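You operate a simulated robot arm through the tools that you are given. There is no shell and no other tool.

You are at the controls of a simulated robot arm. One attempt, no reset.

JOB
Add the tray's tablet to well I of washer 1, set 60 and Prewash, and start Cottons.
Fine: the powder is in well II already; the drawer starts open; shut it before Start; it is left running.

The check looks at the end state, three seconds after you hand in, the way a careful person would. Anything else that was tipped, shoved, dropped, spilled or broken makes it a failure.

ROBOT AND FRAMES
A 6-joint arm with a two-finger parallel gripper, fixed in place. Base frame: the origin is on the floor under the middle of its stand, x ahead of it, y to its left, z up. Readings come in m, rad, newtons and seconds.
With the tool pointing down near the work surface it reaches from about 0.3 to 0.66 m from the base axis. Its first joint turns from -2.007 to 2.007 rad. Payload 3.43 kg.
The TCP is the grasp point between the finger pads, 0.034 m short of the fingertips. In the tool frame z runs along the fingers and y along their closing line. Largest opening 0.128 m; finger width 0.024, thickness 0.012; the body of the gripper, 0.048 by 0.13 m, starts 0.096 m behind the TCP.
Orientation is told as [roll, pitch, yaw] about the base's x, y, z axes, in that order, counted from this pose: with the fingers straight down and closing along the base's y, the tool's x points along the base's -x, its y along +y and its z along -z.

CONTROLS
- The arm moves only by the tool step_arm. Its argument "targets" is one flat list of numbers, 6 for each row, row after row: the shift along the tool's x, y, z in mm, then the turn, a rotation vector about the tool's x, y, z in rad. In form: [x, y, z, wx, wy, wz, x, y, z, wx, wy, wz, ...]. A call has 1 to 20 rows; each row is the pose to reach, as a shift and turn from the pose commanded when the call began, along the tool's axes at that moment. "fingers" is the finger opening in mm, from 0 to 128, set as the call begins (left out, the last holds). A row lasts 0.2 s, in which the tool goes at most 0.05 m and 0.15 rad; a call with a longer step from one row to the next is refused whole, and so is a gripper value outside its range. A pose out of reach is approached as far as the arm can. The call stops where the force on the tool passes 90 N (or 10 N more than at its start, if that is more) or the arm is blocked; 0.2 s more then pass. Each finger travels about 0.153 m/s and halts on what it meets, pressing with about 26 N; the grip force reading is that of the motor and also rises with nothing between the fingers. The clock runs only during rows and for 0.2 s after the last one: add rows that repeat a pose to give the fingers time. It gives the time, the measured TCP pose, the force on the tool (base axes), the opening and the grip force at its end, in the units of the frame above (readings bear some noise), with the torque about the TCP (base axes, N m) and any sound that the robot's microphone picked up.
- Cameras (640 x 400 px; columns grow to the right, rows downward): "scene" is fixed at [0.3997, 0.5028, 1.4222]; the picture's right is [-1.00, 0.01, 0.00], its down [0.00, 0.39, -0.92] and it looks along [-0.01, -0.92, -0.39] (base axes); focal length 366 px, centre (320, 200). "wrist" rides on the gripper at [0.076, -0.011, -0.16] in the tool frame; the picture's right is [0.15, 0.99, 0.00], its down [-0.88, 0.13, -0.46] and it looks along [-0.45, 0.07, 0.89] (tool axes); focal length 234 px, centre (320, 200). There is no depth. A picture from a camera that has moved, and an enlarged one, comes with that camera's place and axes in the base frame and with its lens.
- camera(camera): a new picture of that camera. The clock stands still meanwhile.
- lift_body(by): slides the trunk up (or, below 0, down) by that many m; the arm rides with it, the base frame stays. It gives what a move gives, with no picture.
- enlarge(camera, box): a new picture of the part [left, top, right, bottom] of that camera's present view, enlarged. The clock stands still meanwhile.
- finish_job(): hands the job in; it is judged then, once.

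Places have to be worked out from the pictures, the camera data and where the tool is seen. Open the gripper and draw the arm clear of the work before you hand the job in, unless the task says otherwise.

The tools are called by a JSON object that holds its "op" and its "data". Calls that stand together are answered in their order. step_arm: Moves the arm, as the interface text tells. Its arguments: {"type":"object","properties":{"targets":{"type":"array","items":{"type":"number"}},"fingers":{"type":"number"}},"required":["targets"]} The other tools are called the same way: lift_body (by) moves the trunk up or down; camera (camera) takes a picture; enlarge (camera, box) takes an enlarged picture of a part of a camera's view; finish_job () hands the job in.

At the start:

```text
time: 0.0
tcp_pos: [0.2193, -0.3819, 1.1299]
tool_rot: [0.0, 0.0, -0.002]
force: [0.1, 0.3, -0.7]
torque: [-0.03, -0.05, -0.02]
finger_gap: 0.1281
finger_force: 0.1
trunk travel left (down, up): [-0.875, 0.115]
```

scene: 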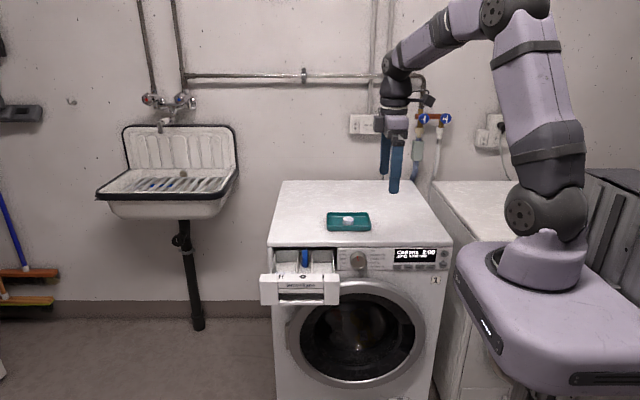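
wrist: 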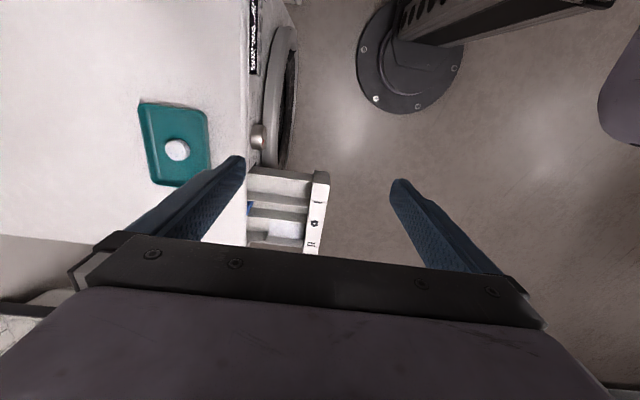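

I begin by looking closely at the washer's panel, drawer and tray from the scene camera and the wrist camera.

{"op": "enlarge", "data": {"camera": "scene", "box": [250, 200, 460, 320]}}

{"op": "enlarge", "data": {"camera": "scene", "box": [330, 235, 460, 290]}}

{"op": "enlarge", "data": {"camera": "wrist", "box": [130, 80, 350, 260]}}

```text
3.05 times, centred on (355, 260) of scene
camera zoom: at [0.3997, 0.5028, 1.4222], right [-1.0, 0.01, 0.0], down [0.0, 0.39, -0.92], along [-0.01, -0.92, -0.39], focal length 1116 px, centre (213, 17)
```

zoom: 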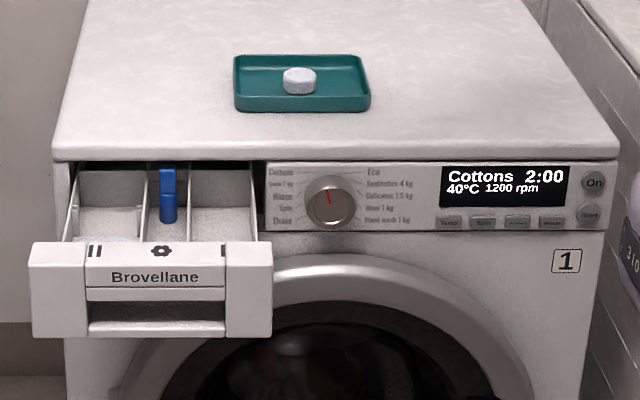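

```text
4.92 times, centred on (395, 262) of scene
camera zoom: at [0.3997, 0.5028, 1.4222], right [-1.0, 0.01, 0.0], down [0.0, 0.39, -0.92], along [-0.01, -0.92, -0.39], focal length 1803 px, centre (-49, -108)
```

zoom: 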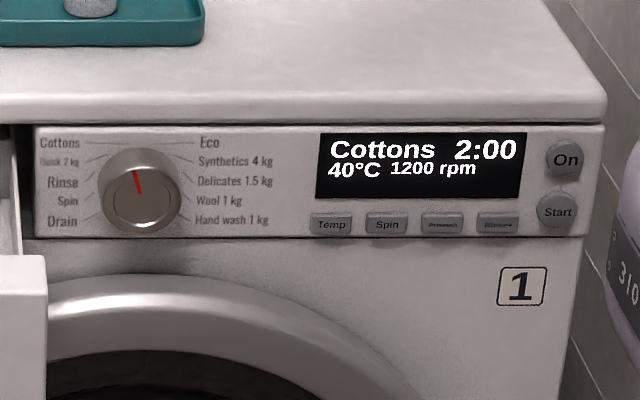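

```text
2.22 times, centred on (240, 170) of wrist
camera zoom: at [0.1445, -0.392, 1.289], right [-0.15, 0.99, 0.0], down [0.88, 0.13, 0.46], along [0.45, 0.07, -0.89], focal length 520 px, centre (498, 267)
```

zoom: 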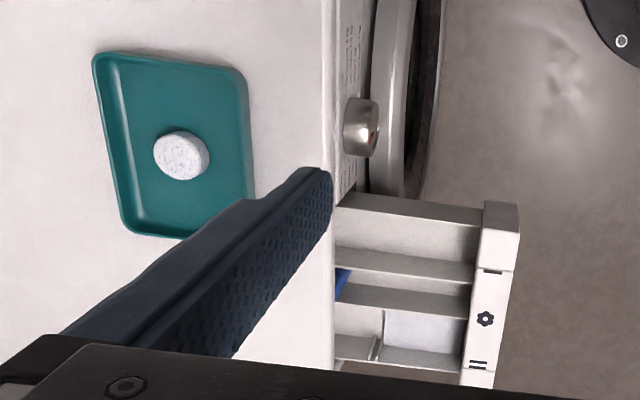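

The display shows Cottons at 40°C and 1200 rpm, with the drawer open. Triangulation puts the tablet near (0.29, -0.63, 0.86) and the drawer front near (0.44, -0.36, 0.82). I'll move high above the washer toward the tray to get a closer look.

{"op": "step_arm", "data": {"targets": [-10, -34, 16, 0, 0, 0, -20, -68, 32, 0, 0, 0, -30, -102, 48, 0, 0, 0, -40, -136, 64, 0, 0, 0, -50, -170, 80, 0, 0, 0, -50, -170, 80, 0, 0, 0], "fingers": 60}}

{"op": "camera", "data": {"camera": "wrist"}}

{"op": "camera", "data": {"camera": "scene"}}

```text
time: 1.4
tcp_pos: [0.2689, -0.5507, 1.0479]
tool_rot: [0.0, 0.0, 0.001]
force: [-0.1, 1.1, 0.1]
torque: [-0.02, -0.01, -0.01]
finger_gap: 0.0601
finger_force: 0.1
trunk travel left (down, up): [-0.875, 0.115]
```

```text
taken
camera wrist: at [0.1937, -0.561, 1.2071], right [-0.15, 0.99, 0.0], down [0.88, 0.13, 0.46], along [0.45, 0.07, -0.89], focal length 234 px, centre (320, 200)
```

wrist: 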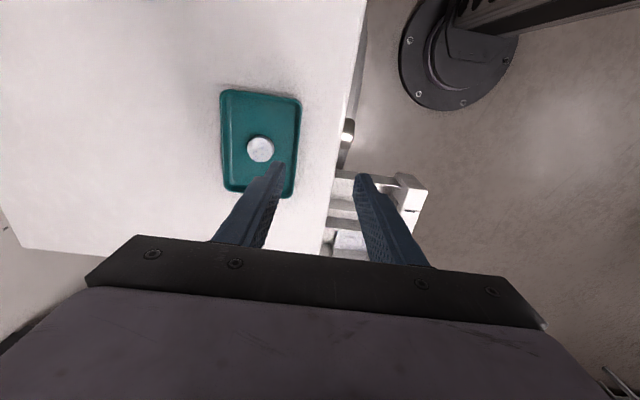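

```text
taken
```

scene: 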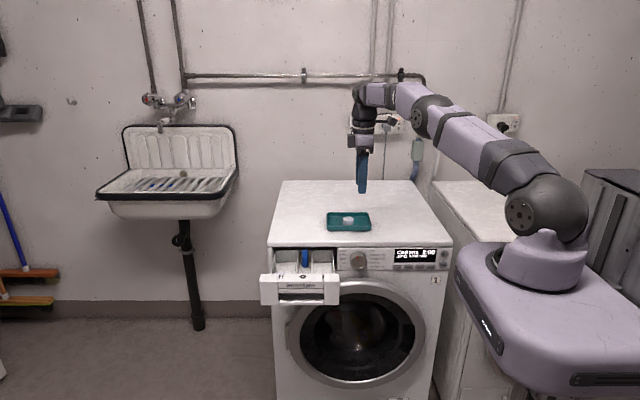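

The tablet resolves to about (0.295, -0.634). I'll move directly above it at z≈0.98 and see whether that radius is in reach.

{"op": "step_arm", "data": {"targets": [-10, -30, 20, 0, 0, 0, -20, -60, 45, 0, 0, 0, -26, -83, 68, 0, 0, 0, -26, -83, 68, 0, 0, 0], "fingers": 60}}

{"op": "camera", "data": {"camera": "wrist"}}

{"op": "enlarge", "data": {"camera": "scene", "box": [280, 140, 440, 260]}}

```text
time: 2.4
tcp_pos: [0.2715, -0.5636, 0.9797]
tool_rot: [0.001, 0.002, 0.0]
force: [0.4, 0.6, 0.5]
torque: [-0.01, 0.03, 0.0]
finger_gap: 0.06
finger_force: 0.1
out of reach, approached as far as the arm can: row 1, 2, 3, 4
trunk travel left (down, up): [-0.875, 0.115]
```

```text
taken
camera wrist: at [0.1971, -0.5748, 1.1394], right [-0.15, 0.99, 0.0], down [0.88, 0.13, 0.46], along [0.45, 0.07, -0.89], focal length 234 px, centre (320, 200)
```

wrist: 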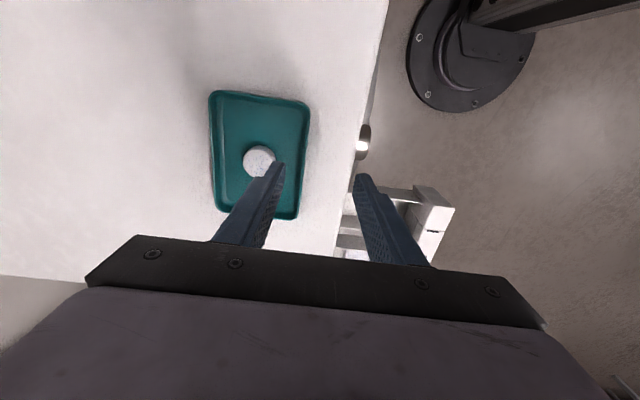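

```text
3.33 times, centred on (360, 200) of scene
camera zoom: at [0.3997, 0.5028, 1.4222], right [-1.0, 0.01, 0.0], down [0.0, 0.39, -0.92], along [-0.01, -0.92, -0.39], focal length 1221 px, centre (187, 200)
```

zoom: 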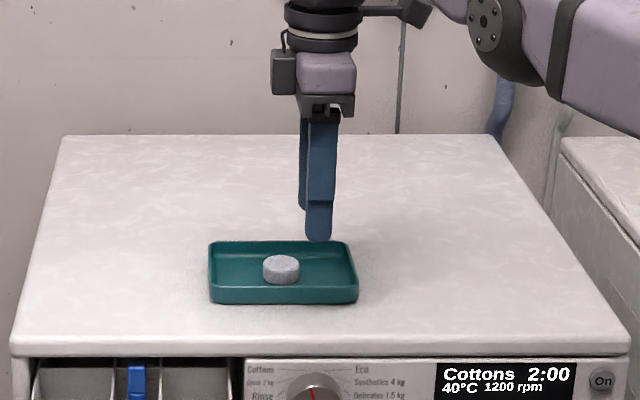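

At this trunk height the arm's reach tops out at a radius of about 0.625. I'll raise the trunk to bring the shoulder up relative to the wrist, then try again.

{"op": "lift_body", "data": {"by": 0.1}}

{"op": "step_arm", "data": {"targets": [0, 0, 40, 0, 0, 0, 0, 0, 80, 0, 0, 0, -10, -25, 100, 0, 0, 0, -20, -50, 100, 0, 0, 0, -24, -70, 100, 0, 0, 0, -24, -70, 100, 0, 0, 0], "fingers": 60}}

```text
time: 3.7
tcp_pos: [0.2717, -0.5638, 1.0813]
tool_rot: [-0.002, 0.0, 0.0]
force: [-0.5, -0.8, 0.1]
torque: [0.03, 0.01, 0.0]
finger_gap: 0.0599
finger_force: 0.0
trunk travel left (down, up): [-0.975, 0.015]
```

```text
time: 5.1
tcp_pos: [0.2719, -0.5631, 0.9903]
tool_rot: [0.0, 0.001, 0.001]
force: [0.6, 0.0, -1.1]
torque: [0.01, -0.01, 0.01]
finger_gap: 0.0597
finger_force: 0.1
out of reach, approached as far as the arm can: row 3, 4, 5, 6
trunk travel left (down, up): [-0.975, 0.015]
```

The limit is purely the tool-down radius, so I'll yaw the tool by 90°, with the fingers closing along base x and the camera on the robot side. Then I can tilt the fingers outward to gain reach. First the yaw, slightly backed off.

{"op": "step_arm", "data": {"targets": [0, 10, 0, 0, 0, 0.1428, 0, 20, 0, 0, 0, 0.2856, 0, 30, 0, 0, 0, 0.4284, 0, 30, 0, 0, 0, 0.5712, 0, 30, 0, 0, 0, 0.714, 0, 30, 0, 0, 0, 0.8568, 0, 30, 0, 0, 0, 0.9996, 0, 30, 0, 0, 0, 1.1424, 0, 30, 0, 0, 0, 1.2852, 0, 30, 0, 0, 0, 1.428, 0, 30, 0, 0, 0, 1.5708, 0, 30, 0, 0, 0, 1.5708], "fingers": 60}}

{"op": "camera", "data": {"camera": "wrist"}}

{"op": "camera", "data": {"camera": "scene"}}

```text
time: 7.7
tcp_pos: [0.2835, -0.5537, 0.9875]
tool_rot: [0.0, 0.001, -1.574]
force: [0.3, -0.3, 0.2]
torque: [0.03, 0.04, -0.01]
finger_gap: 0.0599
finger_force: 0.0
out of reach, approached as far as the arm can: row 1, 2, 3, 4, 5, 6, 7, 8, 9, 10, 11, 12
trunk travel left (down, up): [-0.975, 0.015]
```

```text
taken
camera wrist: at [0.2729, -0.4789, 1.1473], right [0.99, 0.14, 0.0], down [0.13, -0.88, 0.45], along [0.06, -0.45, -0.89], focal length 234 px, centre (320, 200)
```

wrist: 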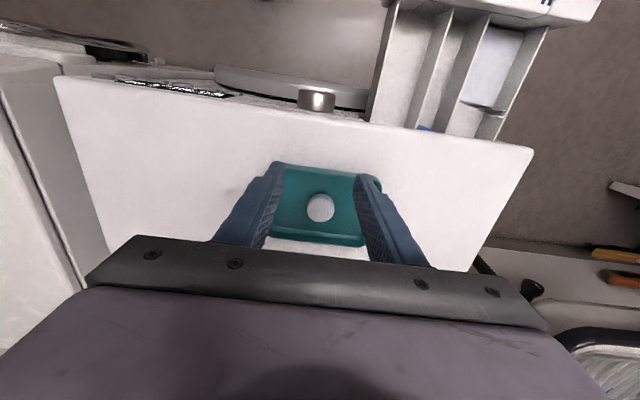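

```text
taken
```

scene: 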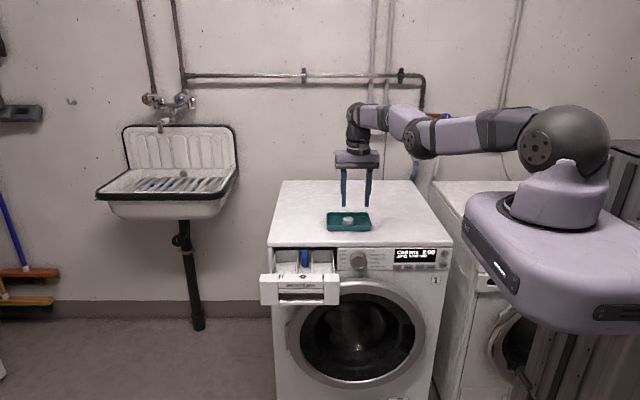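

The flags show that shifts count from the commanded pose, which is about (0.296, -0.604, 0.98), and not from the reached one. I'll now tilt the fingers about 0.4 rad outward and ease to y≈-0.634, staying above the tray.

{"op": "step_arm", "data": {"targets": [0, 0, 0, 0, -0.13, 0, 0, 0, 0, 0, -0.26, 0, 0, 0, 0, 0, -0.4, 0, -15, 0, 10, 0, -0.4, 0, -30, 0, 20, 0, -0.4, 0, -30, 0, 20, 0, -0.4, 0], "fingers": 60}}

{"op": "camera", "data": {"camera": "wrist"}}

{"op": "enlarge", "data": {"camera": "scene", "box": [280, 140, 440, 260]}}

```text
time: 9.1
tcp_pos: [0.3069, -0.636, 0.9635]
tool_rot: [-0.001, -0.397, -1.571]
force: [-0.4, 0.2, 0.5]
torque: [0.0, 0.03, -0.01]
finger_gap: 0.06
finger_force: 0.1
out of reach, approached as far as the arm can: row 1, 2, 3, 4, 5, 6
trunk travel left (down, up): [-0.975, 0.015]
```

```text
taken
camera wrist: at [0.2969, -0.5042, 1.0805], right [0.99, 0.13, -0.06], down [0.13, -0.63, 0.76], along [0.07, -0.76, -0.64], focal length 234 px, centre (320, 200)
```

wrist: 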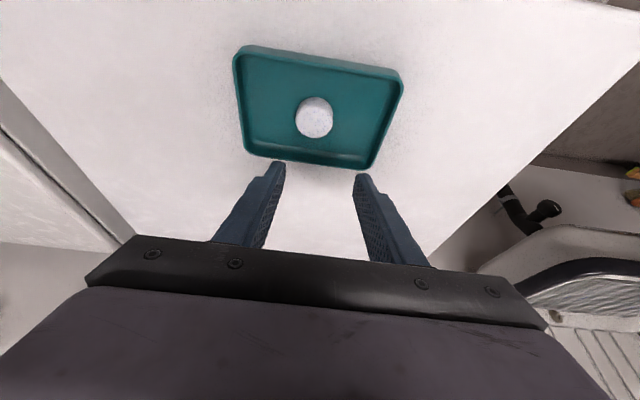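

```text
3.33 times, centred on (360, 200) of scene
camera zoom: at [0.3997, 0.5028, 1.4222], right [-1.0, 0.01, 0.0], down [0.0, 0.39, -0.92], along [-0.01, -0.92, -0.39], focal length 1221 px, centre (187, 200)
```

zoom: 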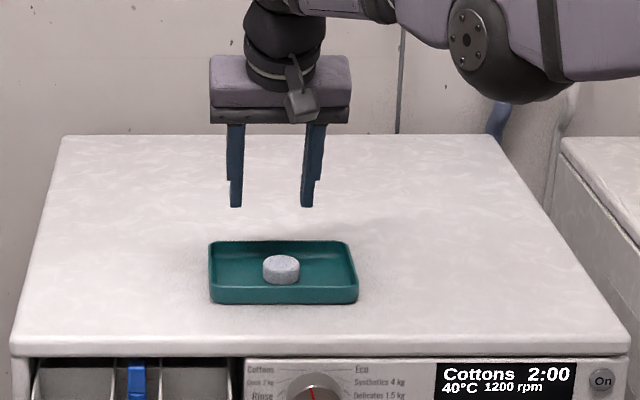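

Readings show the TCP at (0.307, -0.636, 0.964), still flagged as at the edge of reach. I'll lift and retreat the tool a little, then lower the trunk so the shoulder is level with the wrist at tray height, where reach is greatest. The trunk move also re-bases the command.

{"op": "step_arm", "data": {"targets": [-2, 0, -43, 0, 0, 0, -3, 0, -86, 0, 0, 0, -3, 0, -86, 0, 0, 0], "fingers": 60}}

{"op": "lift_body", "data": {"by": -0.1}}

```text
time: 9.9
tcp_pos: [0.3233, -0.6376, 1.0419]
tool_rot: [-0.002, -0.4, -1.57]
force: [-0.3, 0.1, 0.3]
torque: [0.01, 0.03, 0.0]
finger_gap: 0.0602
finger_force: 0.1
out of reach, approached as far as the arm can: row 1, 2, 3
trunk travel left (down, up): [-0.975, 0.015]
```

```text
time: 11.3
tcp_pos: [0.3227, -0.6375, 0.9425]
tool_rot: [-0.002, -0.398, -1.57]
force: [0.2, -0.8, 0.1]
torque: [0.01, 0.0, -0.02]
finger_gap: 0.06
finger_force: 0.0
trunk travel left (down, up): [-0.875, 0.115]
```

The readings suggest the commanded target was further out than I thought. I'll make a small retreat (-20 mm x, +40 mm y) to find out where the command really stands.

{"op": "step_arm", "data": {"targets": [18, -10, -8, 0, 0, 0, 37, -20, -16, 0, 0, 0, 37, -20, -16, 0, 0, 0], "fingers": 60}}

```text
time: 12.1
tcp_pos: [0.3226, -0.637, 0.9418]
tool_rot: [-0.001, -0.4, -1.572]
force: [0.5, -0.4, -0.4]
torque: [0.01, 0.03, 0.0]
finger_gap: 0.0601
finger_force: 0.0
out of reach, approached as far as the arm can: row 1, 2, 3
trunk travel left (down, up): [-0.875, 0.115]
```

There was no motion at all, and the request was purely radial, so either the command is still out of reach or the arm sits at its stretched singularity. I'll raise the trunk slightly and send a zero-shift row to test which.

{"op": "lift_body", "data": {"by": 0.06}}

{"op": "step_arm", "data": {"targets": [0, 0, 0, 0, 0, 0]}}

{"op": "camera", "data": {"camera": "scene"}}

```text
time: 13.1
tcp_pos: [0.3232, -0.6383, 1.0019]
tool_rot: [-0.004, -0.398, -1.57]
force: [-1.2, 0.6, 0.0]
torque: [0.0, -0.01, 0.0]
finger_gap: 0.0601
finger_force: 0.1
trunk travel left (down, up): [-0.935, 0.055]
```

```text
time: 13.5
tcp_pos: [0.3221, -0.6385, 1.0018]
tool_rot: [-0.002, -0.398, -1.571]
force: [-0.8, -0.2, 0.2]
torque: [0.02, -0.01, 0.01]
finger_gap: 0.06
finger_force: 0.1
trunk travel left (down, up): [-0.935, 0.055]
```

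```text
taken
```

scene: 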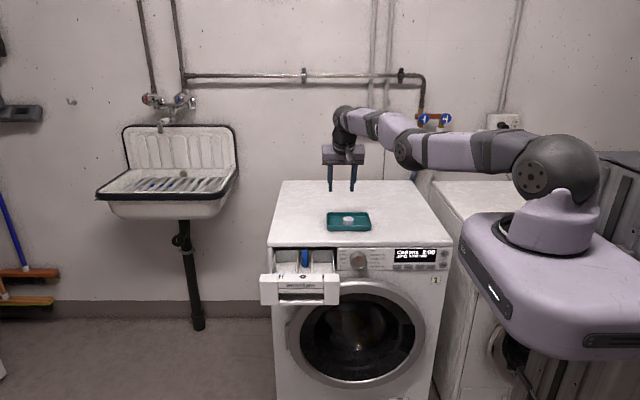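

After a trunk move the command equals the measured pose, so the arm is simply fully stretched. I'll pull inward and up by a large amount so that the elbow bends again.

{"op": "step_arm", "data": {"targets": [20, -13, -30, 0, 0, 0, 40, -27, -60, 0, 0, 0, 60, -40, -90, 0, 0, 0, 60, -40, -90, 0, 0, 0, 60, -40, -90, 0, 0, 0, 60, -40, -90, 0, 0, 0]}}

```text
time: 14.9
tcp_pos: [0.3249, -0.6351, 1.0609]
tool_rot: [-0.002, -0.396, -1.57]
force: [0.2, 1.0, -0.1]
torque: [0.0, -0.01, -0.01]
finger_gap: 0.0599
finger_force: 0.1
out of reach, approached as far as the arm can: row 1, 2, 3, 4, 5, 6
trunk travel left (down, up): [-0.935, 0.055]
```

The z target was met but the radial one was not. I'll look closely at the arm to see whether the elbow really is straight or a wrist joint is at its limit.

{"op": "enlarge", "data": {"camera": "scene", "box": [310, 60, 640, 266]}}

{"op": "camera", "data": {"camera": "wrist"}}

```text
1.94 times, centred on (475, 163) of scene
camera zoom: at [0.3997, 0.5028, 1.4222], right [-1.0, 0.01, 0.0], down [0.0, 0.39, -0.92], along [-0.01, -0.92, -0.39], focal length 710 px, centre (19, 272)
```

zoom: 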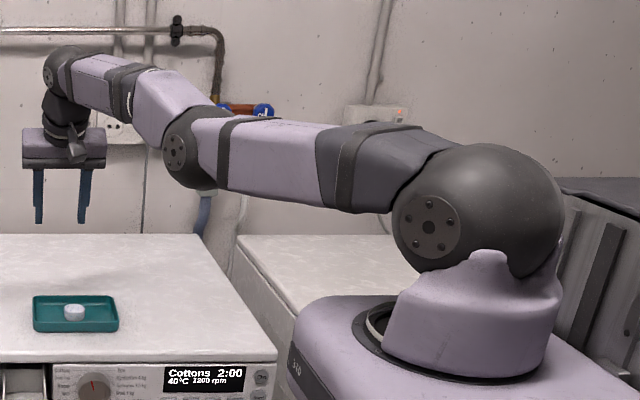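

```text
taken
camera wrist: at [0.3144, -0.5033, 1.1773], right [0.99, 0.13, -0.06], down [0.13, -0.64, 0.76], along [0.06, -0.76, -0.65], focal length 234 px, centre (320, 200)
```

wrist: 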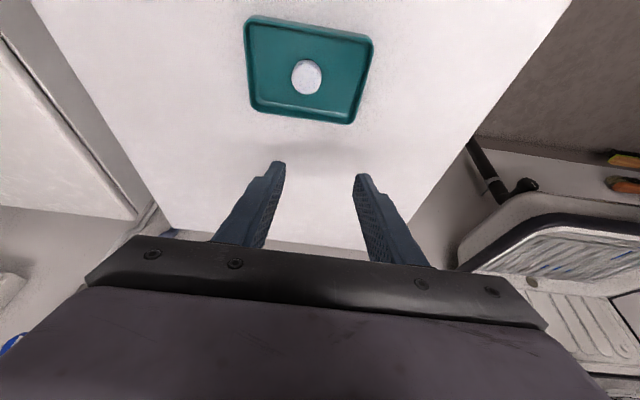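

The elbow has gone slightly past straight to its limit, so pulling inward cannot bend it the right way. I'll re-base with a small trunk move, push the target outward past the reach so the elbow passes back through straight, and then check which side it settles on.

{"op": "lift_body", "data": {"by": -0.02}}

{"op": "step_arm", "data": {"targets": [-37, 20, 16, 0, 0, 0]}}

{"op": "enlarge", "data": {"camera": "scene", "box": [310, 60, 640, 266]}}

```text
time: 15.5
tcp_pos: [0.3251, -0.6355, 1.04]
tool_rot: [-0.001, -0.397, -1.569]
force: [0.7, -0.7, -0.2]
torque: [0.04, 0.01, 0.0]
finger_gap: 0.0601
finger_force: 0.0
trunk travel left (down, up): [-0.915, 0.075]
```

```text
time: 15.9
tcp_pos: [0.3245, -0.6348, 1.0393]
tool_rot: [-0.001, -0.397, -1.57]
force: [-0.9, 0.9, 0.3]
torque: [-0.02, 0.0, 0.02]
finger_gap: 0.0602
finger_force: 0.1
out of reach, approached as far as the arm can: row 1
trunk travel left (down, up): [-0.915, 0.075]
```

```text
1.94 times, centred on (475, 163) of scene
camera zoom: at [0.3997, 0.5028, 1.4222], right [-1.0, 0.01, 0.0], down [0.0, 0.39, -0.92], along [-0.01, -0.92, -0.39], focal length 710 px, centre (19, 272)
```

zoom: 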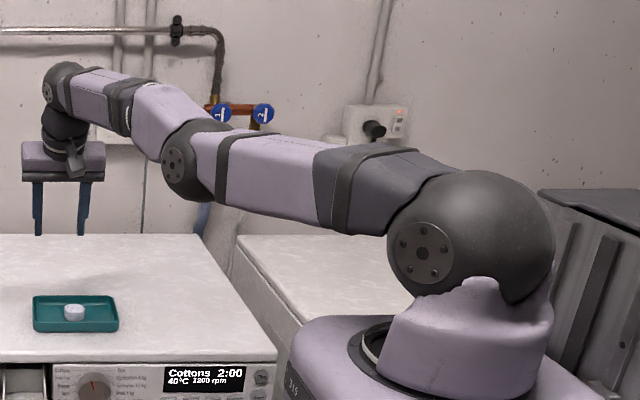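

It does not move in or out, so it sits right at the straight-arm singularity. Upward moves have not freed it, so I'll raise the trunk for room and then go down and inward together.

{"op": "lift_body", "data": {"by": 0.07}}

{"op": "step_arm", "data": {"targets": [32, -10, 22, 0, 0, 0, 64, -20, 43, 0, 0, 0, 97, -30, 65, 0, 0, 0, 129, -40, 87, 0, 0, 0, 129, -40, 87, 0, 0, 0, 129, -40, 87, 0, 0, 0]}}

```text
time: 17.0
tcp_pos: [0.3259, -0.6357, 1.108]
tool_rot: [-0.001, -0.396, -1.571]
force: [0.0, -0.2, -0.6]
torque: [0.0, 0.01, 0.03]
finger_gap: 0.0602
finger_force: 0.1
trunk travel left (down, up): [-0.985, 0.005]
```

```text
time: 18.4
tcp_pos: [0.3229, -0.626, 0.9669]
tool_rot: [-0.002, -0.397, -1.573]
force: [-1.3, 0.6, -0.5]
torque: [0.0, 0.01, 0.0]
finger_gap: 0.06
finger_force: 0.0
out of reach, approached as far as the arm can: row 1, 2, 3, 4, 5, 6
trunk travel left (down, up): [-0.985, 0.005]
```

It is still stuck on the straight arm. Tilting the fingers outward is what pushes the elbow past straight, so untilting while drawing the tool inward should bring it back to the proper side.

{"op": "lift_body", "data": {"by": -0.01}}

{"op": "step_arm", "data": {"targets": [31, -8, -16, 0, 0.1, 0, 62, -15, -32, 0, 0.2, 0, 94, -23, -48, 0, 0.3, 0, 125, -30, -64, 0, 0.4, 0, 125, -30, -64, 0, 0.4, 0]}}

```text
time: 19.0
tcp_pos: [0.3234, -0.6265, 0.9577]
tool_rot: [-0.002, -0.398, -1.572]
force: [0.7, -0.2, 0.6]
torque: [0.0, -0.01, 0.0]
finger_gap: 0.0601
finger_force: 0.0
trunk travel left (down, up): [-0.975, 0.015]
```

```text
time: 20.2
tcp_pos: [0.3166, -0.5371, 0.9705]
tool_rot: [-0.003, 0.007, -1.572]
force: [-0.2, -0.4, 0.0]
torque: [0.01, -0.05, 0.01]
finger_gap: 0.06
finger_force: 0.1
out of reach, approached as far as the arm can: row 1, 2, 3, 4, 5
trunk travel left (down, up): [-0.975, 0.015]
```

It is still at maximum extension (r≈0.624, tool vertical). I'll look at the arm's shape again before choosing the next way to bend the elbow.

{"op": "camera", "data": {"camera": "scene"}}

{"op": "enlarge", "data": {"camera": "scene", "box": [310, 60, 640, 266]}}

```text
taken
```

scene: 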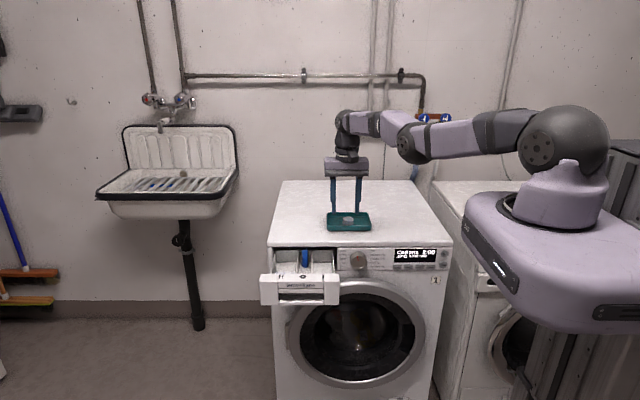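

```text
1.94 times, centred on (475, 163) of scene
camera zoom: at [0.3997, 0.5028, 1.4222], right [-1.0, 0.01, 0.0], down [0.0, 0.39, -0.92], along [-0.01, -0.92, -0.39], focal length 710 px, centre (19, 272)
```

zoom: 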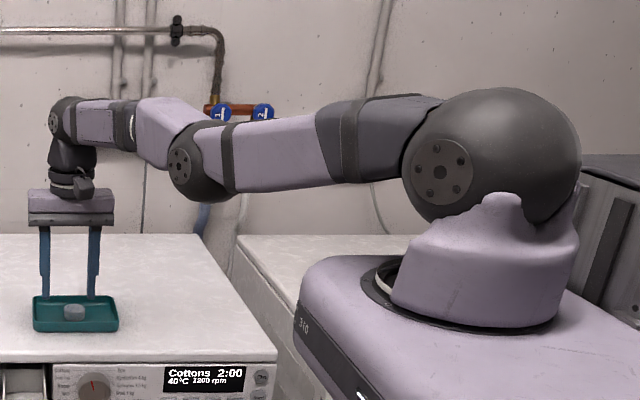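

The elbow appears slightly past straight. The command is already about 55 mm inside the present position, so I'll keep pulling it much further inward to build a large radial error that should make the elbow fold. This is at z≈0.97, clear of the washer.

{"op": "step_arm", "data": {"targets": [28, -17, 0, 0, 0, 0, 56, -34, 0, 0, 0, 0, 84, -51, 0, 0, 0, 0, 112, -68, 0, 0, 0, 0, 140, -85, 0, 0, 0, 0, 140, -85, 0, 0, 0, 0]}}

```text
time: 21.6
tcp_pos: [0.3152, -0.5375, 0.9704]
tool_rot: [-0.005, 0.006, -1.571]
force: [0.8, 0.7, -0.6]
torque: [0.0, 0.03, 0.04]
finger_gap: 0.0601
finger_force: 0.1
out of reach, approached as far as the arm can: row 1, 2, 3, 4, 5, 6
trunk travel left (down, up): [-0.975, 0.015]
```

That had no effect, so the elbow sits on a joint stop just past straight. I'll re-base, then tilt the fingers inward while keeping the wrist target slightly outward. Both of those drive the elbow back off the stop.

{"op": "lift_body", "data": {"by": 0.01}}

{"op": "step_arm", "data": {"targets": [18, 5, -10, 0, 0.1, 0, 36, 10, -20, 0, 0.2, 0, 53, 15, -30, 0, 0.3, 0, 71, 20, -40, 0, 0.4, 0, 71, 20, -40, 0, 0.4, 0]}}

{"op": "enlarge", "data": {"camera": "scene", "box": [310, 60, 640, 266]}}

```text
time: 22.2
tcp_pos: [0.3152, -0.5375, 0.9806]
tool_rot: [-0.002, 0.008, -1.572]
force: [-0.4, 0.3, 0.5]
torque: [0.03, 0.01, 0.03]
finger_gap: 0.0597
finger_force: 0.0
trunk travel left (down, up): [-0.985, 0.005]
```

```text
time: 23.4
tcp_pos: [0.3234, -0.4413, 1.0231]
tool_rot: [-0.004, 0.408, -1.573]
force: [-0.4, 0.1, -0.3]
torque: [-0.01, 0.0, -0.02]
finger_gap: 0.0598
finger_force: 0.0
out of reach, approached as far as the arm can: row 1, 2, 3, 4, 5
trunk travel left (down, up): [-0.985, 0.005]
```

```text
1.94 times, centred on (475, 163) of scene
camera zoom: at [0.3997, 0.5028, 1.4222], right [-1.0, 0.01, 0.0], down [0.0, 0.39, -0.92], along [-0.01, -0.92, -0.39], focal length 710 px, centre (19, 272)
```

zoom: 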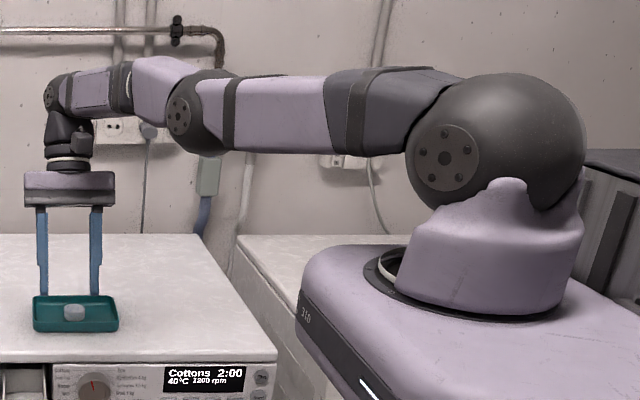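

The photo now shows the elbow straight, so it came off its stop. I'll continue the same inward tilt with the wrist held, then pull inward so the elbow bends up properly.

{"op": "lift_body", "data": {"by": -0.01}}

{"op": "step_arm", "data": {"targets": [27, 0, -2, 0, 0.1, 0, 53, 0, -6, 0, 0.2, 0, 77, -15, 4, 0, 0.2, 0, 101, -30, 15, 0, 0.2, 0, 101, -30, 15, 0, 0.2, 0]}}

{"op": "enlarge", "data": {"camera": "scene", "box": [310, 60, 640, 266]}}

```text
time: 23.9
tcp_pos: [0.3224, -0.4409, 1.0129]
tool_rot: [-0.001, 0.409, -1.575]
force: [0.3, 0.6, 0.0]
torque: [-0.03, 0.0, 0.01]
finger_gap: 0.06
finger_force: 0.1
trunk travel left (down, up): [-0.975, 0.015]
```

```text
time: 25.1
tcp_pos: [0.2915, -0.3454, 1.0395]
tool_rot: [-0.005, 0.606, -1.575]
force: [0.8, 0.1, -0.2]
torque: [-0.01, 0.02, 0.0]
finger_gap: 0.0603
finger_force: 0.1
trunk travel left (down, up): [-0.975, 0.015]
```

```text
1.94 times, centred on (475, 163) of scene
camera zoom: at [0.3997, 0.5028, 1.4222], right [-1.0, 0.01, 0.0], down [0.0, 0.39, -0.92], along [-0.01, -0.92, -0.39], focal length 710 px, centre (19, 272)
```

zoom: 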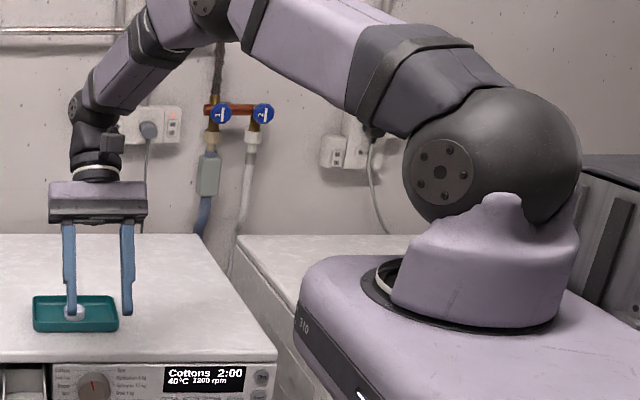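

The elbow is bent up properly again with no reach flags. Now I know the wrist can go out to about 0.60 m and the tool is about 0.25 m long. I'll go back over the tray high up with an outward tilt of 0.45 rad, keeping the wrist well inside reach.

{"op": "step_arm", "data": {"targets": [-23.5, 0.4, -17.6, 0, -0.131, 0, -47, 0.8, -35.2, 0, -0.262, 0, -70.5, 1.2, -52.8, 0, -0.393, 0, -94, 1.6, -70.4, 0, -0.524, 0, -117.5, 2, -88, 0, -0.655, 0, -141, 2.4, -105.6, 0, -0.786, 0, -164.5, 2.8, -123.2, 0, -0.917, 0, -188, 3, -141, 0, -1.05, 0, -188, 3, -141, 0, -1.05, 0], "fingers": 60}}

{"op": "lift_body", "data": {"by": -0.1}}

{"op": "camera", "data": {"camera": "wrist"}}

{"op": "enlarge", "data": {"camera": "scene", "box": [280, 140, 440, 260]}}

```text
time: 27.1
tcp_pos: [0.2951, -0.5786, 1.0471]
tool_rot: [-0.005, -0.447, -1.569]
force: [0.0, 0.2, 0.1]
torque: [-0.02, -0.02, 0.0]
finger_gap: 0.0601
finger_force: 0.1
trunk travel left (down, up): [-0.975, 0.015]
```

```text
time: 28.5
tcp_pos: [0.2947, -0.5784, 0.9475]
tool_rot: [-0.004, -0.443, -1.57]
force: [0.1, 0.4, -0.3]
torque: [0.01, -0.02, -0.01]
finger_gap: 0.0598
finger_force: 0.0
trunk travel left (down, up): [-0.875, 0.115]
```

```text
taken
camera wrist: at [0.2846, -0.4413, 1.0584], right [0.99, 0.13, -0.07], down [0.13, -0.6, 0.79], along [0.06, -0.79, -0.61], focal length 234 px, centre (320, 200)
```

wrist: 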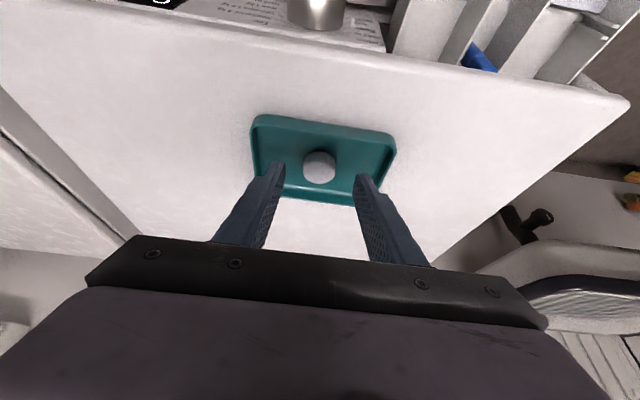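

```text
3.33 times, centred on (360, 200) of scene
camera zoom: at [0.3997, 0.5028, 1.4222], right [-1.0, 0.01, 0.0], down [0.0, 0.39, -0.92], along [-0.01, -0.92, -0.39], focal length 1221 px, centre (187, 200)
```

zoom: 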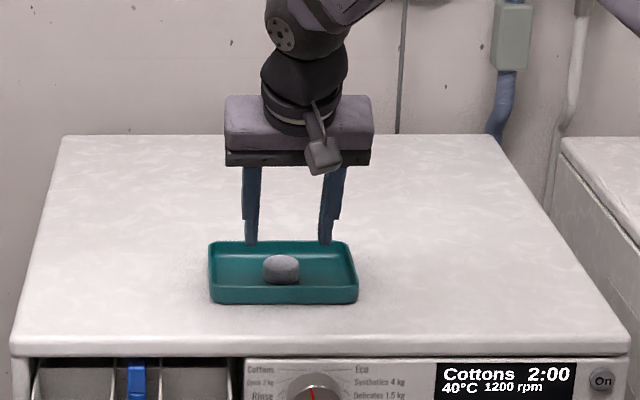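

The tool is above the tray with tilt 0.45 and the wrist is comfortably in reach. I'll zoom in on the wrist view to refine the positions of the tablet and the tray floor.

{"op": "enlarge", "data": {"camera": "wrist", "box": [240, 100, 410, 210]}}

{"op": "enlarge", "data": {"camera": "scene", "box": [320, 195, 380, 235]}}

```text
3.64 times, centred on (325, 155) of wrist
camera zoom: at [0.2846, -0.4413, 1.0584], right [0.99, 0.13, -0.07], down [0.13, -0.6, 0.79], along [0.06, -0.79, -0.61], focal length 852 px, centre (302, 364)
```

zoom: 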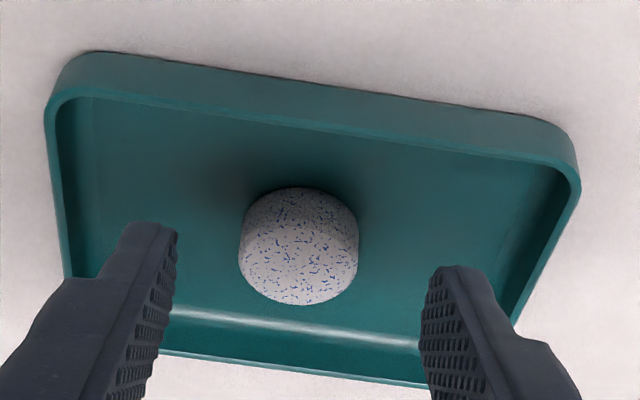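

```text
10.00 times, centred on (350, 215) of scene
camera zoom: at [0.3997, 0.5028, 1.4222], right [-1.0, 0.01, 0.0], down [0.0, 0.39, -0.92], along [-0.01, -0.92, -0.39], focal length 3662 px, centre (20, 50)
```

zoom: 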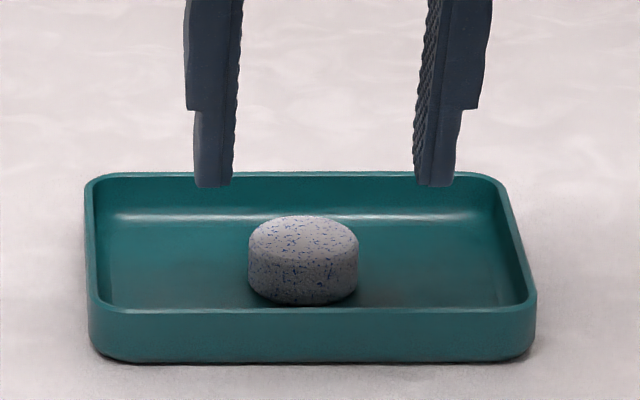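

The tablet is about 38 mm wide and 17 mm tall, its top centre is near (0.295, -0.636, 0.868), and the tray floor is at about 0.852. It is centred between the fingers in x. I'll descend in two stages, first to about 20 mm above the grasp height.

{"op": "step_arm", "data": {"targets": [-13.3, 0, 23.1, 0, 0, 0, -24.4, 0, 50.6, 0, 0, 0, -24.4, 0, 50.6, 0, 0, 0], "fingers": 60}}

{"op": "enlarge", "data": {"camera": "scene", "box": [320, 195, 380, 235]}}

{"op": "enlarge", "data": {"camera": "wrist", "box": [230, 110, 410, 230]}}

```text
time: 29.3
tcp_pos: [0.2922, -0.6229, 0.9132]
tool_rot: [-0.004, -0.444, -1.57]
force: [0.2, 0.9, -0.2]
torque: [0.02, -0.03, -0.02]
finger_gap: 0.0599
finger_force: 0.0
trunk travel left (down, up): [-0.875, 0.115]
```

```text
10.00 times, centred on (350, 215) of scene
camera zoom: at [0.3997, 0.5028, 1.4222], right [-1.0, 0.01, 0.0], down [0.0, 0.39, -0.92], along [-0.01, -0.92, -0.39], focal length 3662 px, centre (20, 50)
```

zoom: 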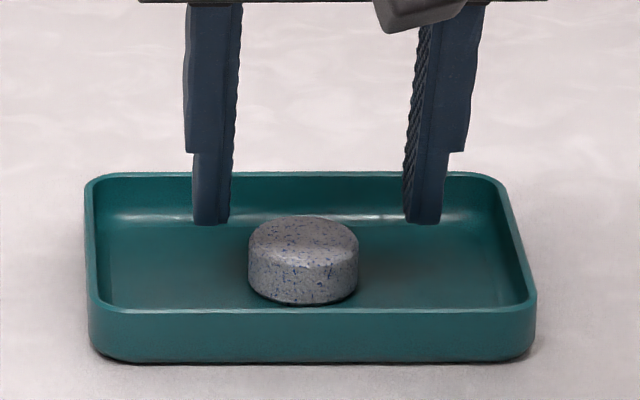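

```text
3.33 times, centred on (320, 170) of wrist
camera zoom: at [0.2822, -0.4846, 1.0236], right [0.99, 0.13, -0.07], down [0.13, -0.6, 0.79], along [0.06, -0.79, -0.61], focal length 781 px, centre (320, 300)
```

zoom: 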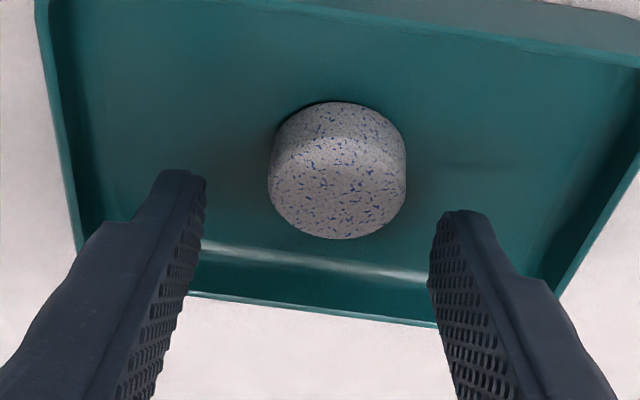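

Tips are at about z 0.877, and the tablet is roughly 3 mm toward +x of the finger centre. I'll correct that and go down the last 22 mm, leaving about 3 mm above the tray floor.

{"op": "step_arm", "data": {"targets": [4.8, 3, 9.9, 0, 0, 0, 9.6, 3, 19.8, 0, 0, 0, 9.6, 3, 19.8, 0, 0, 0], "fingers": 60}}

{"op": "enlarge", "data": {"camera": "scene", "box": [320, 195, 380, 235]}}

{"op": "enlarge", "data": {"camera": "wrist", "box": [230, 110, 410, 230]}}

```text
time: 30.1
tcp_pos: [0.2952, -0.6208, 0.89]
tool_rot: [-0.004, -0.444, -1.57]
force: [0.1, 1.1, 0.1]
torque: [-0.02, 0.02, -0.01]
finger_gap: 0.0599
finger_force: 0.1
trunk travel left (down, up): [-0.875, 0.115]
```

```text
10.00 times, centred on (350, 215) of scene
camera zoom: at [0.3997, 0.5028, 1.4222], right [-1.0, 0.01, 0.0], down [0.0, 0.39, -0.92], along [-0.01, -0.92, -0.39], focal length 3662 px, centre (20, 50)
```

zoom: 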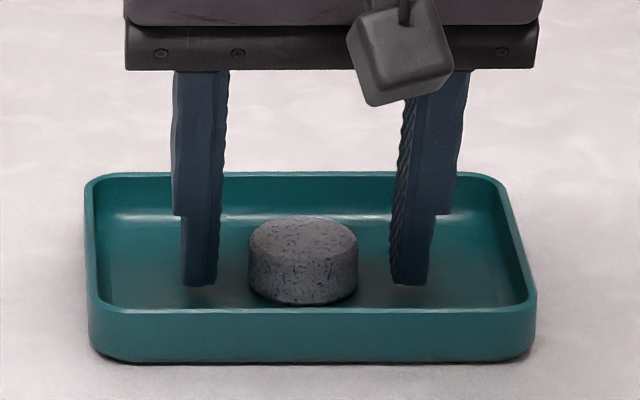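

```text
3.33 times, centred on (320, 170) of wrist
camera zoom: at [0.286, -0.4836, 1.0011], right [0.99, 0.13, -0.07], down [0.13, -0.6, 0.79], along [0.06, -0.79, -0.61], focal length 781 px, centre (320, 300)
```

zoom: 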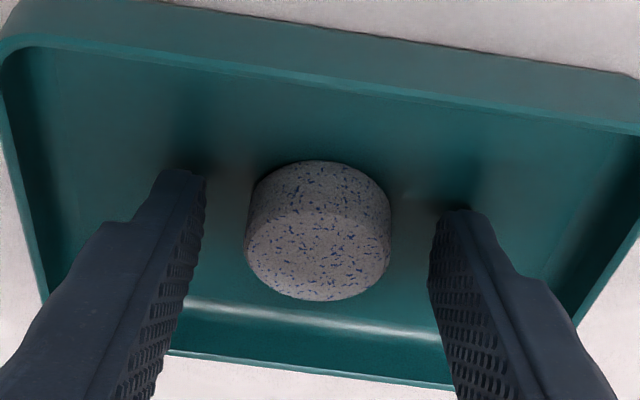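

The fingers straddle the tablet just above the floor with no contact force. I'm closing on it now.

{"op": "step_arm", "data": {"targets": [0, 0, 0, 0, 0, 0, 0, 0, 0, 0, 0, 0, 0, 0, 0, 0, 0, 0, 0, 0, 0, 0, 0, 0], "fingers": 30}}

{"op": "enlarge", "data": {"camera": "wrist", "box": [230, 110, 410, 230]}}

```text
time: 31.1
tcp_pos: [0.2953, -0.6216, 0.8896]
tool_rot: [-0.004, -0.444, -1.571]
force: [-0.2, -0.3, -0.2]
torque: [0.05, 0.03, 0.02]
finger_gap: 0.0361
finger_force: 25.9
trunk travel left (down, up): [-0.875, 0.115]
```

```text
3.33 times, centred on (320, 170) of wrist
camera zoom: at [0.286, -0.4836, 1.0013], right [0.99, 0.13, -0.07], down [0.13, -0.6, 0.79], along [0.06, -0.79, -0.61], focal length 781 px, centre (320, 300)
```

zoom: 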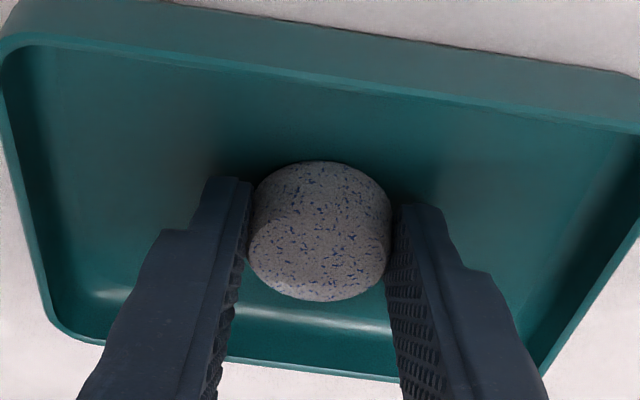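

The grip is firm: gap 36 mm at 25.9 N. I'll lift straight up 90 mm and check that the tablet comes along.

{"op": "step_arm", "data": {"targets": [-6.5, 0, -13.5, 0, 0, 0, -19.6, 0, -40.5, 0, 0, 0, -39, 0, -81, 0, 0, 0, -39, 0, -81, 0, 0, 0], "fingers": 30}}

{"op": "camera", "data": {"camera": "wrist"}}

{"op": "enlarge", "data": {"camera": "scene", "box": [250, 170, 410, 310]}}

```text
time: 32.1
tcp_pos: [0.2971, -0.6221, 0.9782]
tool_rot: [-0.003, -0.442, -1.57]
force: [-0.4, -0.3, -0.6]
torque: [0.04, 0.0, -0.03]
finger_gap: 0.0364
finger_force: 26.1
trunk travel left (down, up): [-0.875, 0.115]
```

```text
taken
camera wrist: at [0.2881, -0.4848, 1.0893], right [0.99, 0.13, -0.07], down [0.13, -0.6, 0.79], along [0.06, -0.79, -0.61], focal length 234 px, centre (320, 200)
```

wrist: 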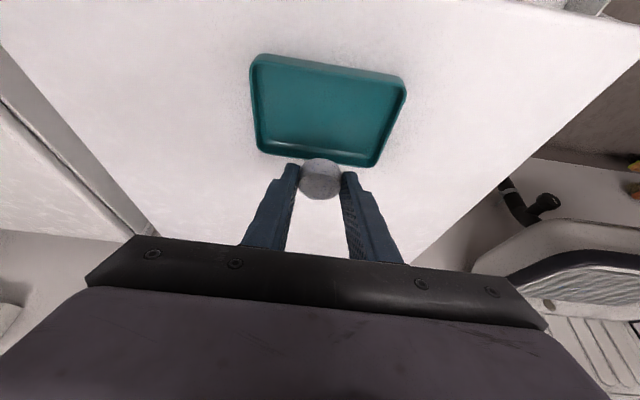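

```text
2.86 times, centred on (330, 240) of scene
camera zoom: at [0.3997, 0.5028, 1.4222], right [-1.0, 0.01, 0.0], down [0.0, 0.39, -0.92], along [-0.01, -0.92, -0.39], focal length 1046 px, centre (291, 86)
```

zoom: 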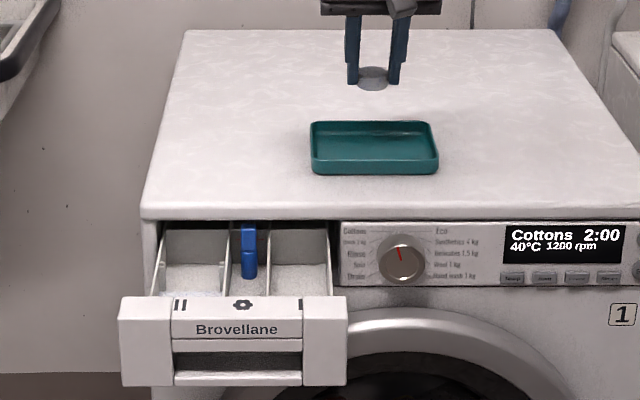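

The tablet is held and the tray stayed in place. Now I'll zoom in on the drawer to fix the location of well I.

{"op": "enlarge", "data": {"camera": "scene", "box": [255, 240, 345, 310]}}

{"op": "enlarge", "data": {"camera": "scene", "box": [335, 240, 455, 290]}}

```text
5.71 times, centred on (300, 275) of scene
camera zoom: at [0.3997, 0.5028, 1.4222], right [-1.0, 0.01, 0.0], down [0.0, 0.39, -0.92], along [-0.01, -0.92, -0.39], focal length 2093 px, centre (434, -229)
```

zoom: 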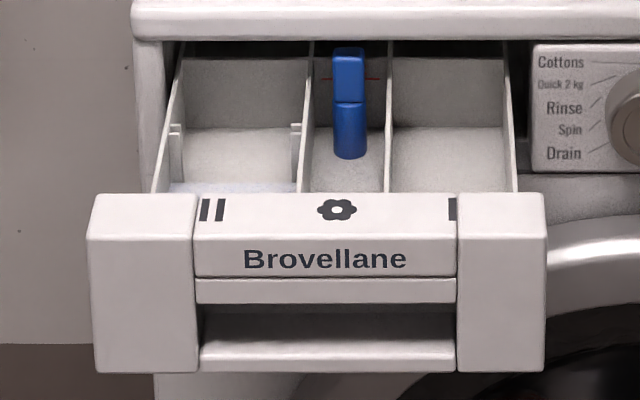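

```text
5.33 times, centred on (395, 265) of scene
camera zoom: at [0.3997, 0.5028, 1.4222], right [-1.0, 0.01, 0.0], down [0.0, 0.39, -0.92], along [-0.01, -0.92, -0.39], focal length 1953 px, centre (-80, -147)
```

zoom: 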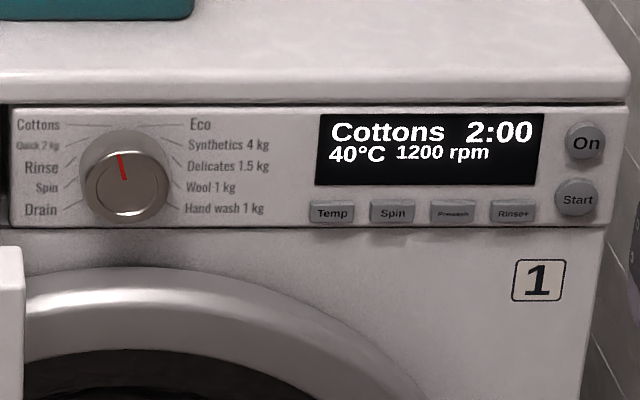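

Well I spans roughly x 0.355–0.416 and y -0.50 to -0.375, with drawer walls up to z≈0.825. I'll untilt the tool while drawing back to (0.33, -0.47) at z≈0.98, then yaw back to zero so that the fingers close along the long side of the well.

{"op": "step_arm", "data": {"targets": [27.4, 6.6, -13.2, 0, 0.089, 0, 54.7, 13.2, -26.4, 0, 0.178, 0, 82, 19.8, -39.6, 0, 0.266, 0, 109.4, 26.4, -52.8, 0, 0.355, 0, 136.8, 33, -66, 0, 0.444, 0, 136.8, 33, -66, 0, 0.444, 0], "fingers": 30}}

{"op": "step_arm", "data": {"targets": [0, 0, 0, 0, 0, -0.1428, 0, 0, 0, 0, 0, -0.2856, 0, 0, 0, 0, 0, -0.4284, 0, 0, 0, 0, 0, -0.5712, 0, 0, 0, 0, 0, -0.714, 0, 0, 0, 0, 0, -0.8568, 0, 0, 0, 0, 0, -0.9996, 0, 0, 0, 0, 0, -1.1424, 0, 0, 0, 0, 0, -1.2852, 0, 0, 0, 0, 0, -1.428, 0, 0, 0, 0, 0, -1.5708, 0, 0, 0, 0, 0, -1.5708], "fingers": 30}}

{"op": "camera", "data": {"camera": "wrist"}}

{"op": "camera", "data": {"camera": "scene"}}

```text
time: 33.5
tcp_pos: [0.3305, -0.4718, 0.9821]
tool_rot: [-0.004, 0.002, -1.571]
force: [-0.3, -0.6, -0.4]
torque: [-0.04, -0.01, 0.0]
finger_gap: 0.036
finger_force: 26.6
trunk travel left (down, up): [-0.875, 0.115]
```

```text
time: 36.1
tcp_pos: [0.3314, -0.4707, 0.9798]
tool_rot: [-0.001, 0.002, 0.001]
force: [0.7, 0.9, 0.3]
torque: [-0.01, -0.03, -0.03]
finger_gap: 0.0364
finger_force: 26.3
trunk travel left (down, up): [-0.875, 0.115]
```

```text
taken
camera wrist: at [0.2565, -0.4816, 1.1398], right [-0.15, 0.99, 0.0], down [0.88, 0.13, 0.45], along [0.45, 0.07, -0.89], focal length 234 px, centre (320, 200)
```

wrist: 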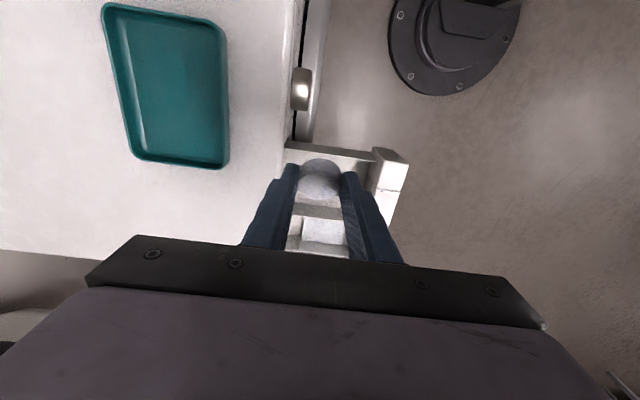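

```text
taken
```

scene: 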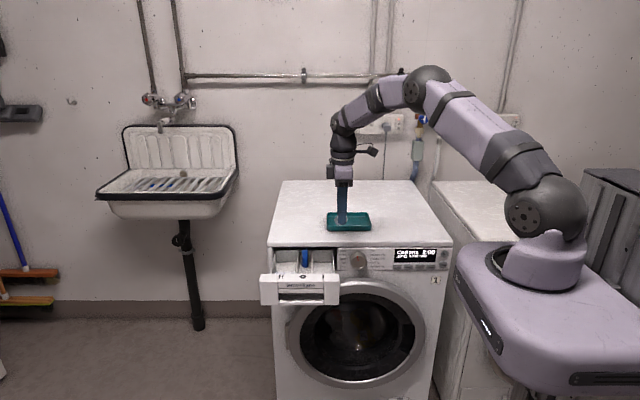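

The tool is vertical with yaw 0 and the tablet still held. I'll zoom in on the drawer from the wrist to refine the well edges.

{"op": "enlarge", "data": {"camera": "wrist", "box": [270, 120, 430, 260]}}

```text
2.86 times, centred on (350, 190) of wrist
camera zoom: at [0.2565, -0.4816, 1.1398], right [-0.15, 0.99, 0.0], down [0.88, 0.13, 0.45], along [0.45, 0.07, -0.89], focal length 669 px, centre (234, 229)
```

zoom: 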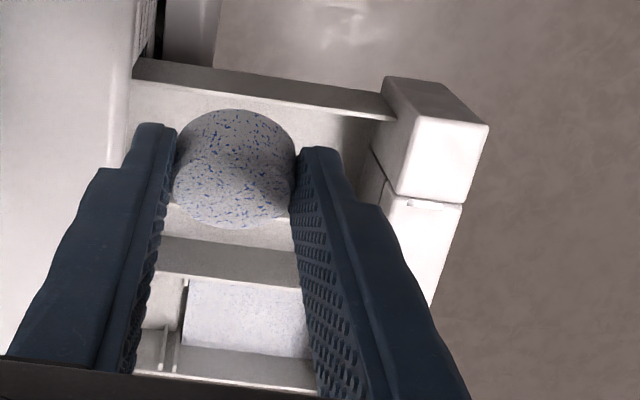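

The well centre comes out near (0.383, -0.443). I'll move above it at z≈0.93 and look again before lowering.

{"op": "step_arm", "data": {"targets": [-26, 14, 10, 0, 0, 0, -51.6, 27.7, 30, 0, 0, 0, -51.6, 27.7, 50, 0, 0, 0, -51.6, 27.7, 50, 0, 0, 0], "fingers": 30}}

{"op": "camera", "data": {"camera": "wrist"}}

{"op": "enlarge", "data": {"camera": "wrist", "box": [240, 90, 420, 240]}}

{"op": "enlarge", "data": {"camera": "scene", "box": [250, 210, 370, 310]}}

```text
time: 37.1
tcp_pos: [0.3825, -0.4438, 0.9293]
tool_rot: [0.0, 0.003, -0.003]
force: [-0.5, 0.2, 0.3]
torque: [-0.04, -0.01, 0.0]
finger_gap: 0.0365
finger_force: 26.1
trunk travel left (down, up): [-0.875, 0.115]
```

```text
taken
camera wrist: at [0.3068, -0.4543, 1.0886], right [-0.14, 0.99, 0.0], down [0.88, 0.13, 0.45], along [0.45, 0.07, -0.89], focal length 234 px, centre (320, 200)
```

wrist: 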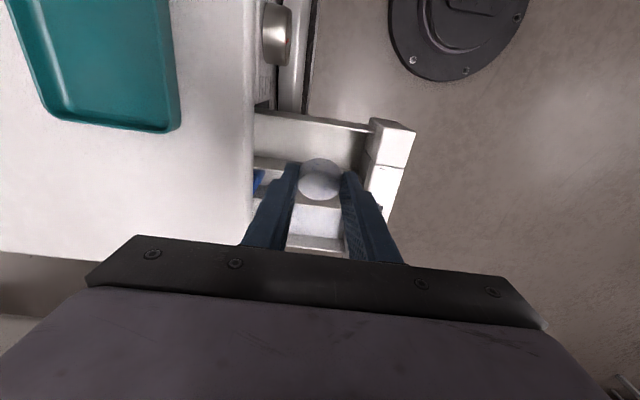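

```text
2.67 times, centred on (330, 165) of wrist
camera zoom: at [0.3068, -0.4543, 1.0886], right [-0.14, 0.99, 0.0], down [0.88, 0.13, 0.45], along [0.45, 0.07, -0.89], focal length 624 px, centre (293, 293)
```

zoom: 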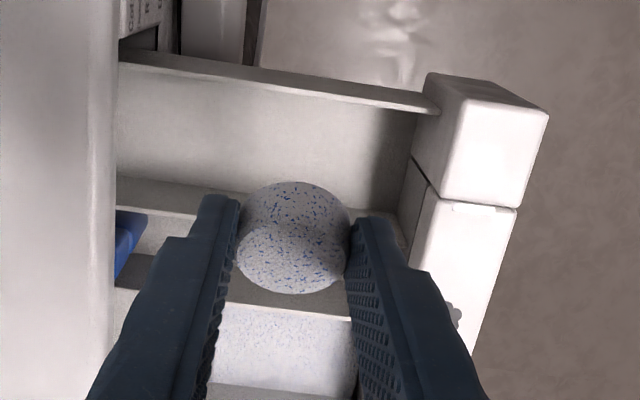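

```text
4.00 times, centred on (310, 260) of scene
camera zoom: at [0.3997, 0.5028, 1.4222], right [-1.0, 0.01, 0.0], down [0.0, 0.39, -0.92], along [-0.01, -0.92, -0.39], focal length 1465 px, centre (360, -40)
```

zoom: 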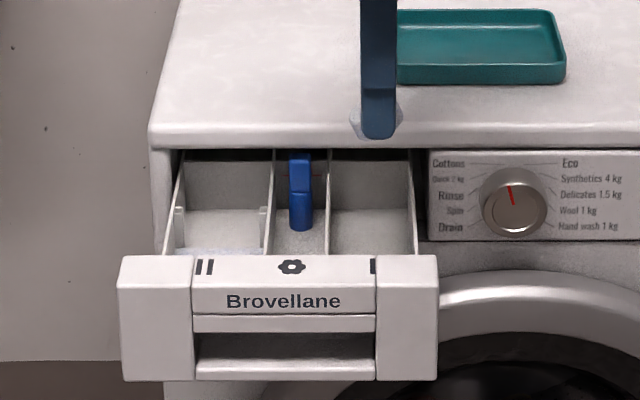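

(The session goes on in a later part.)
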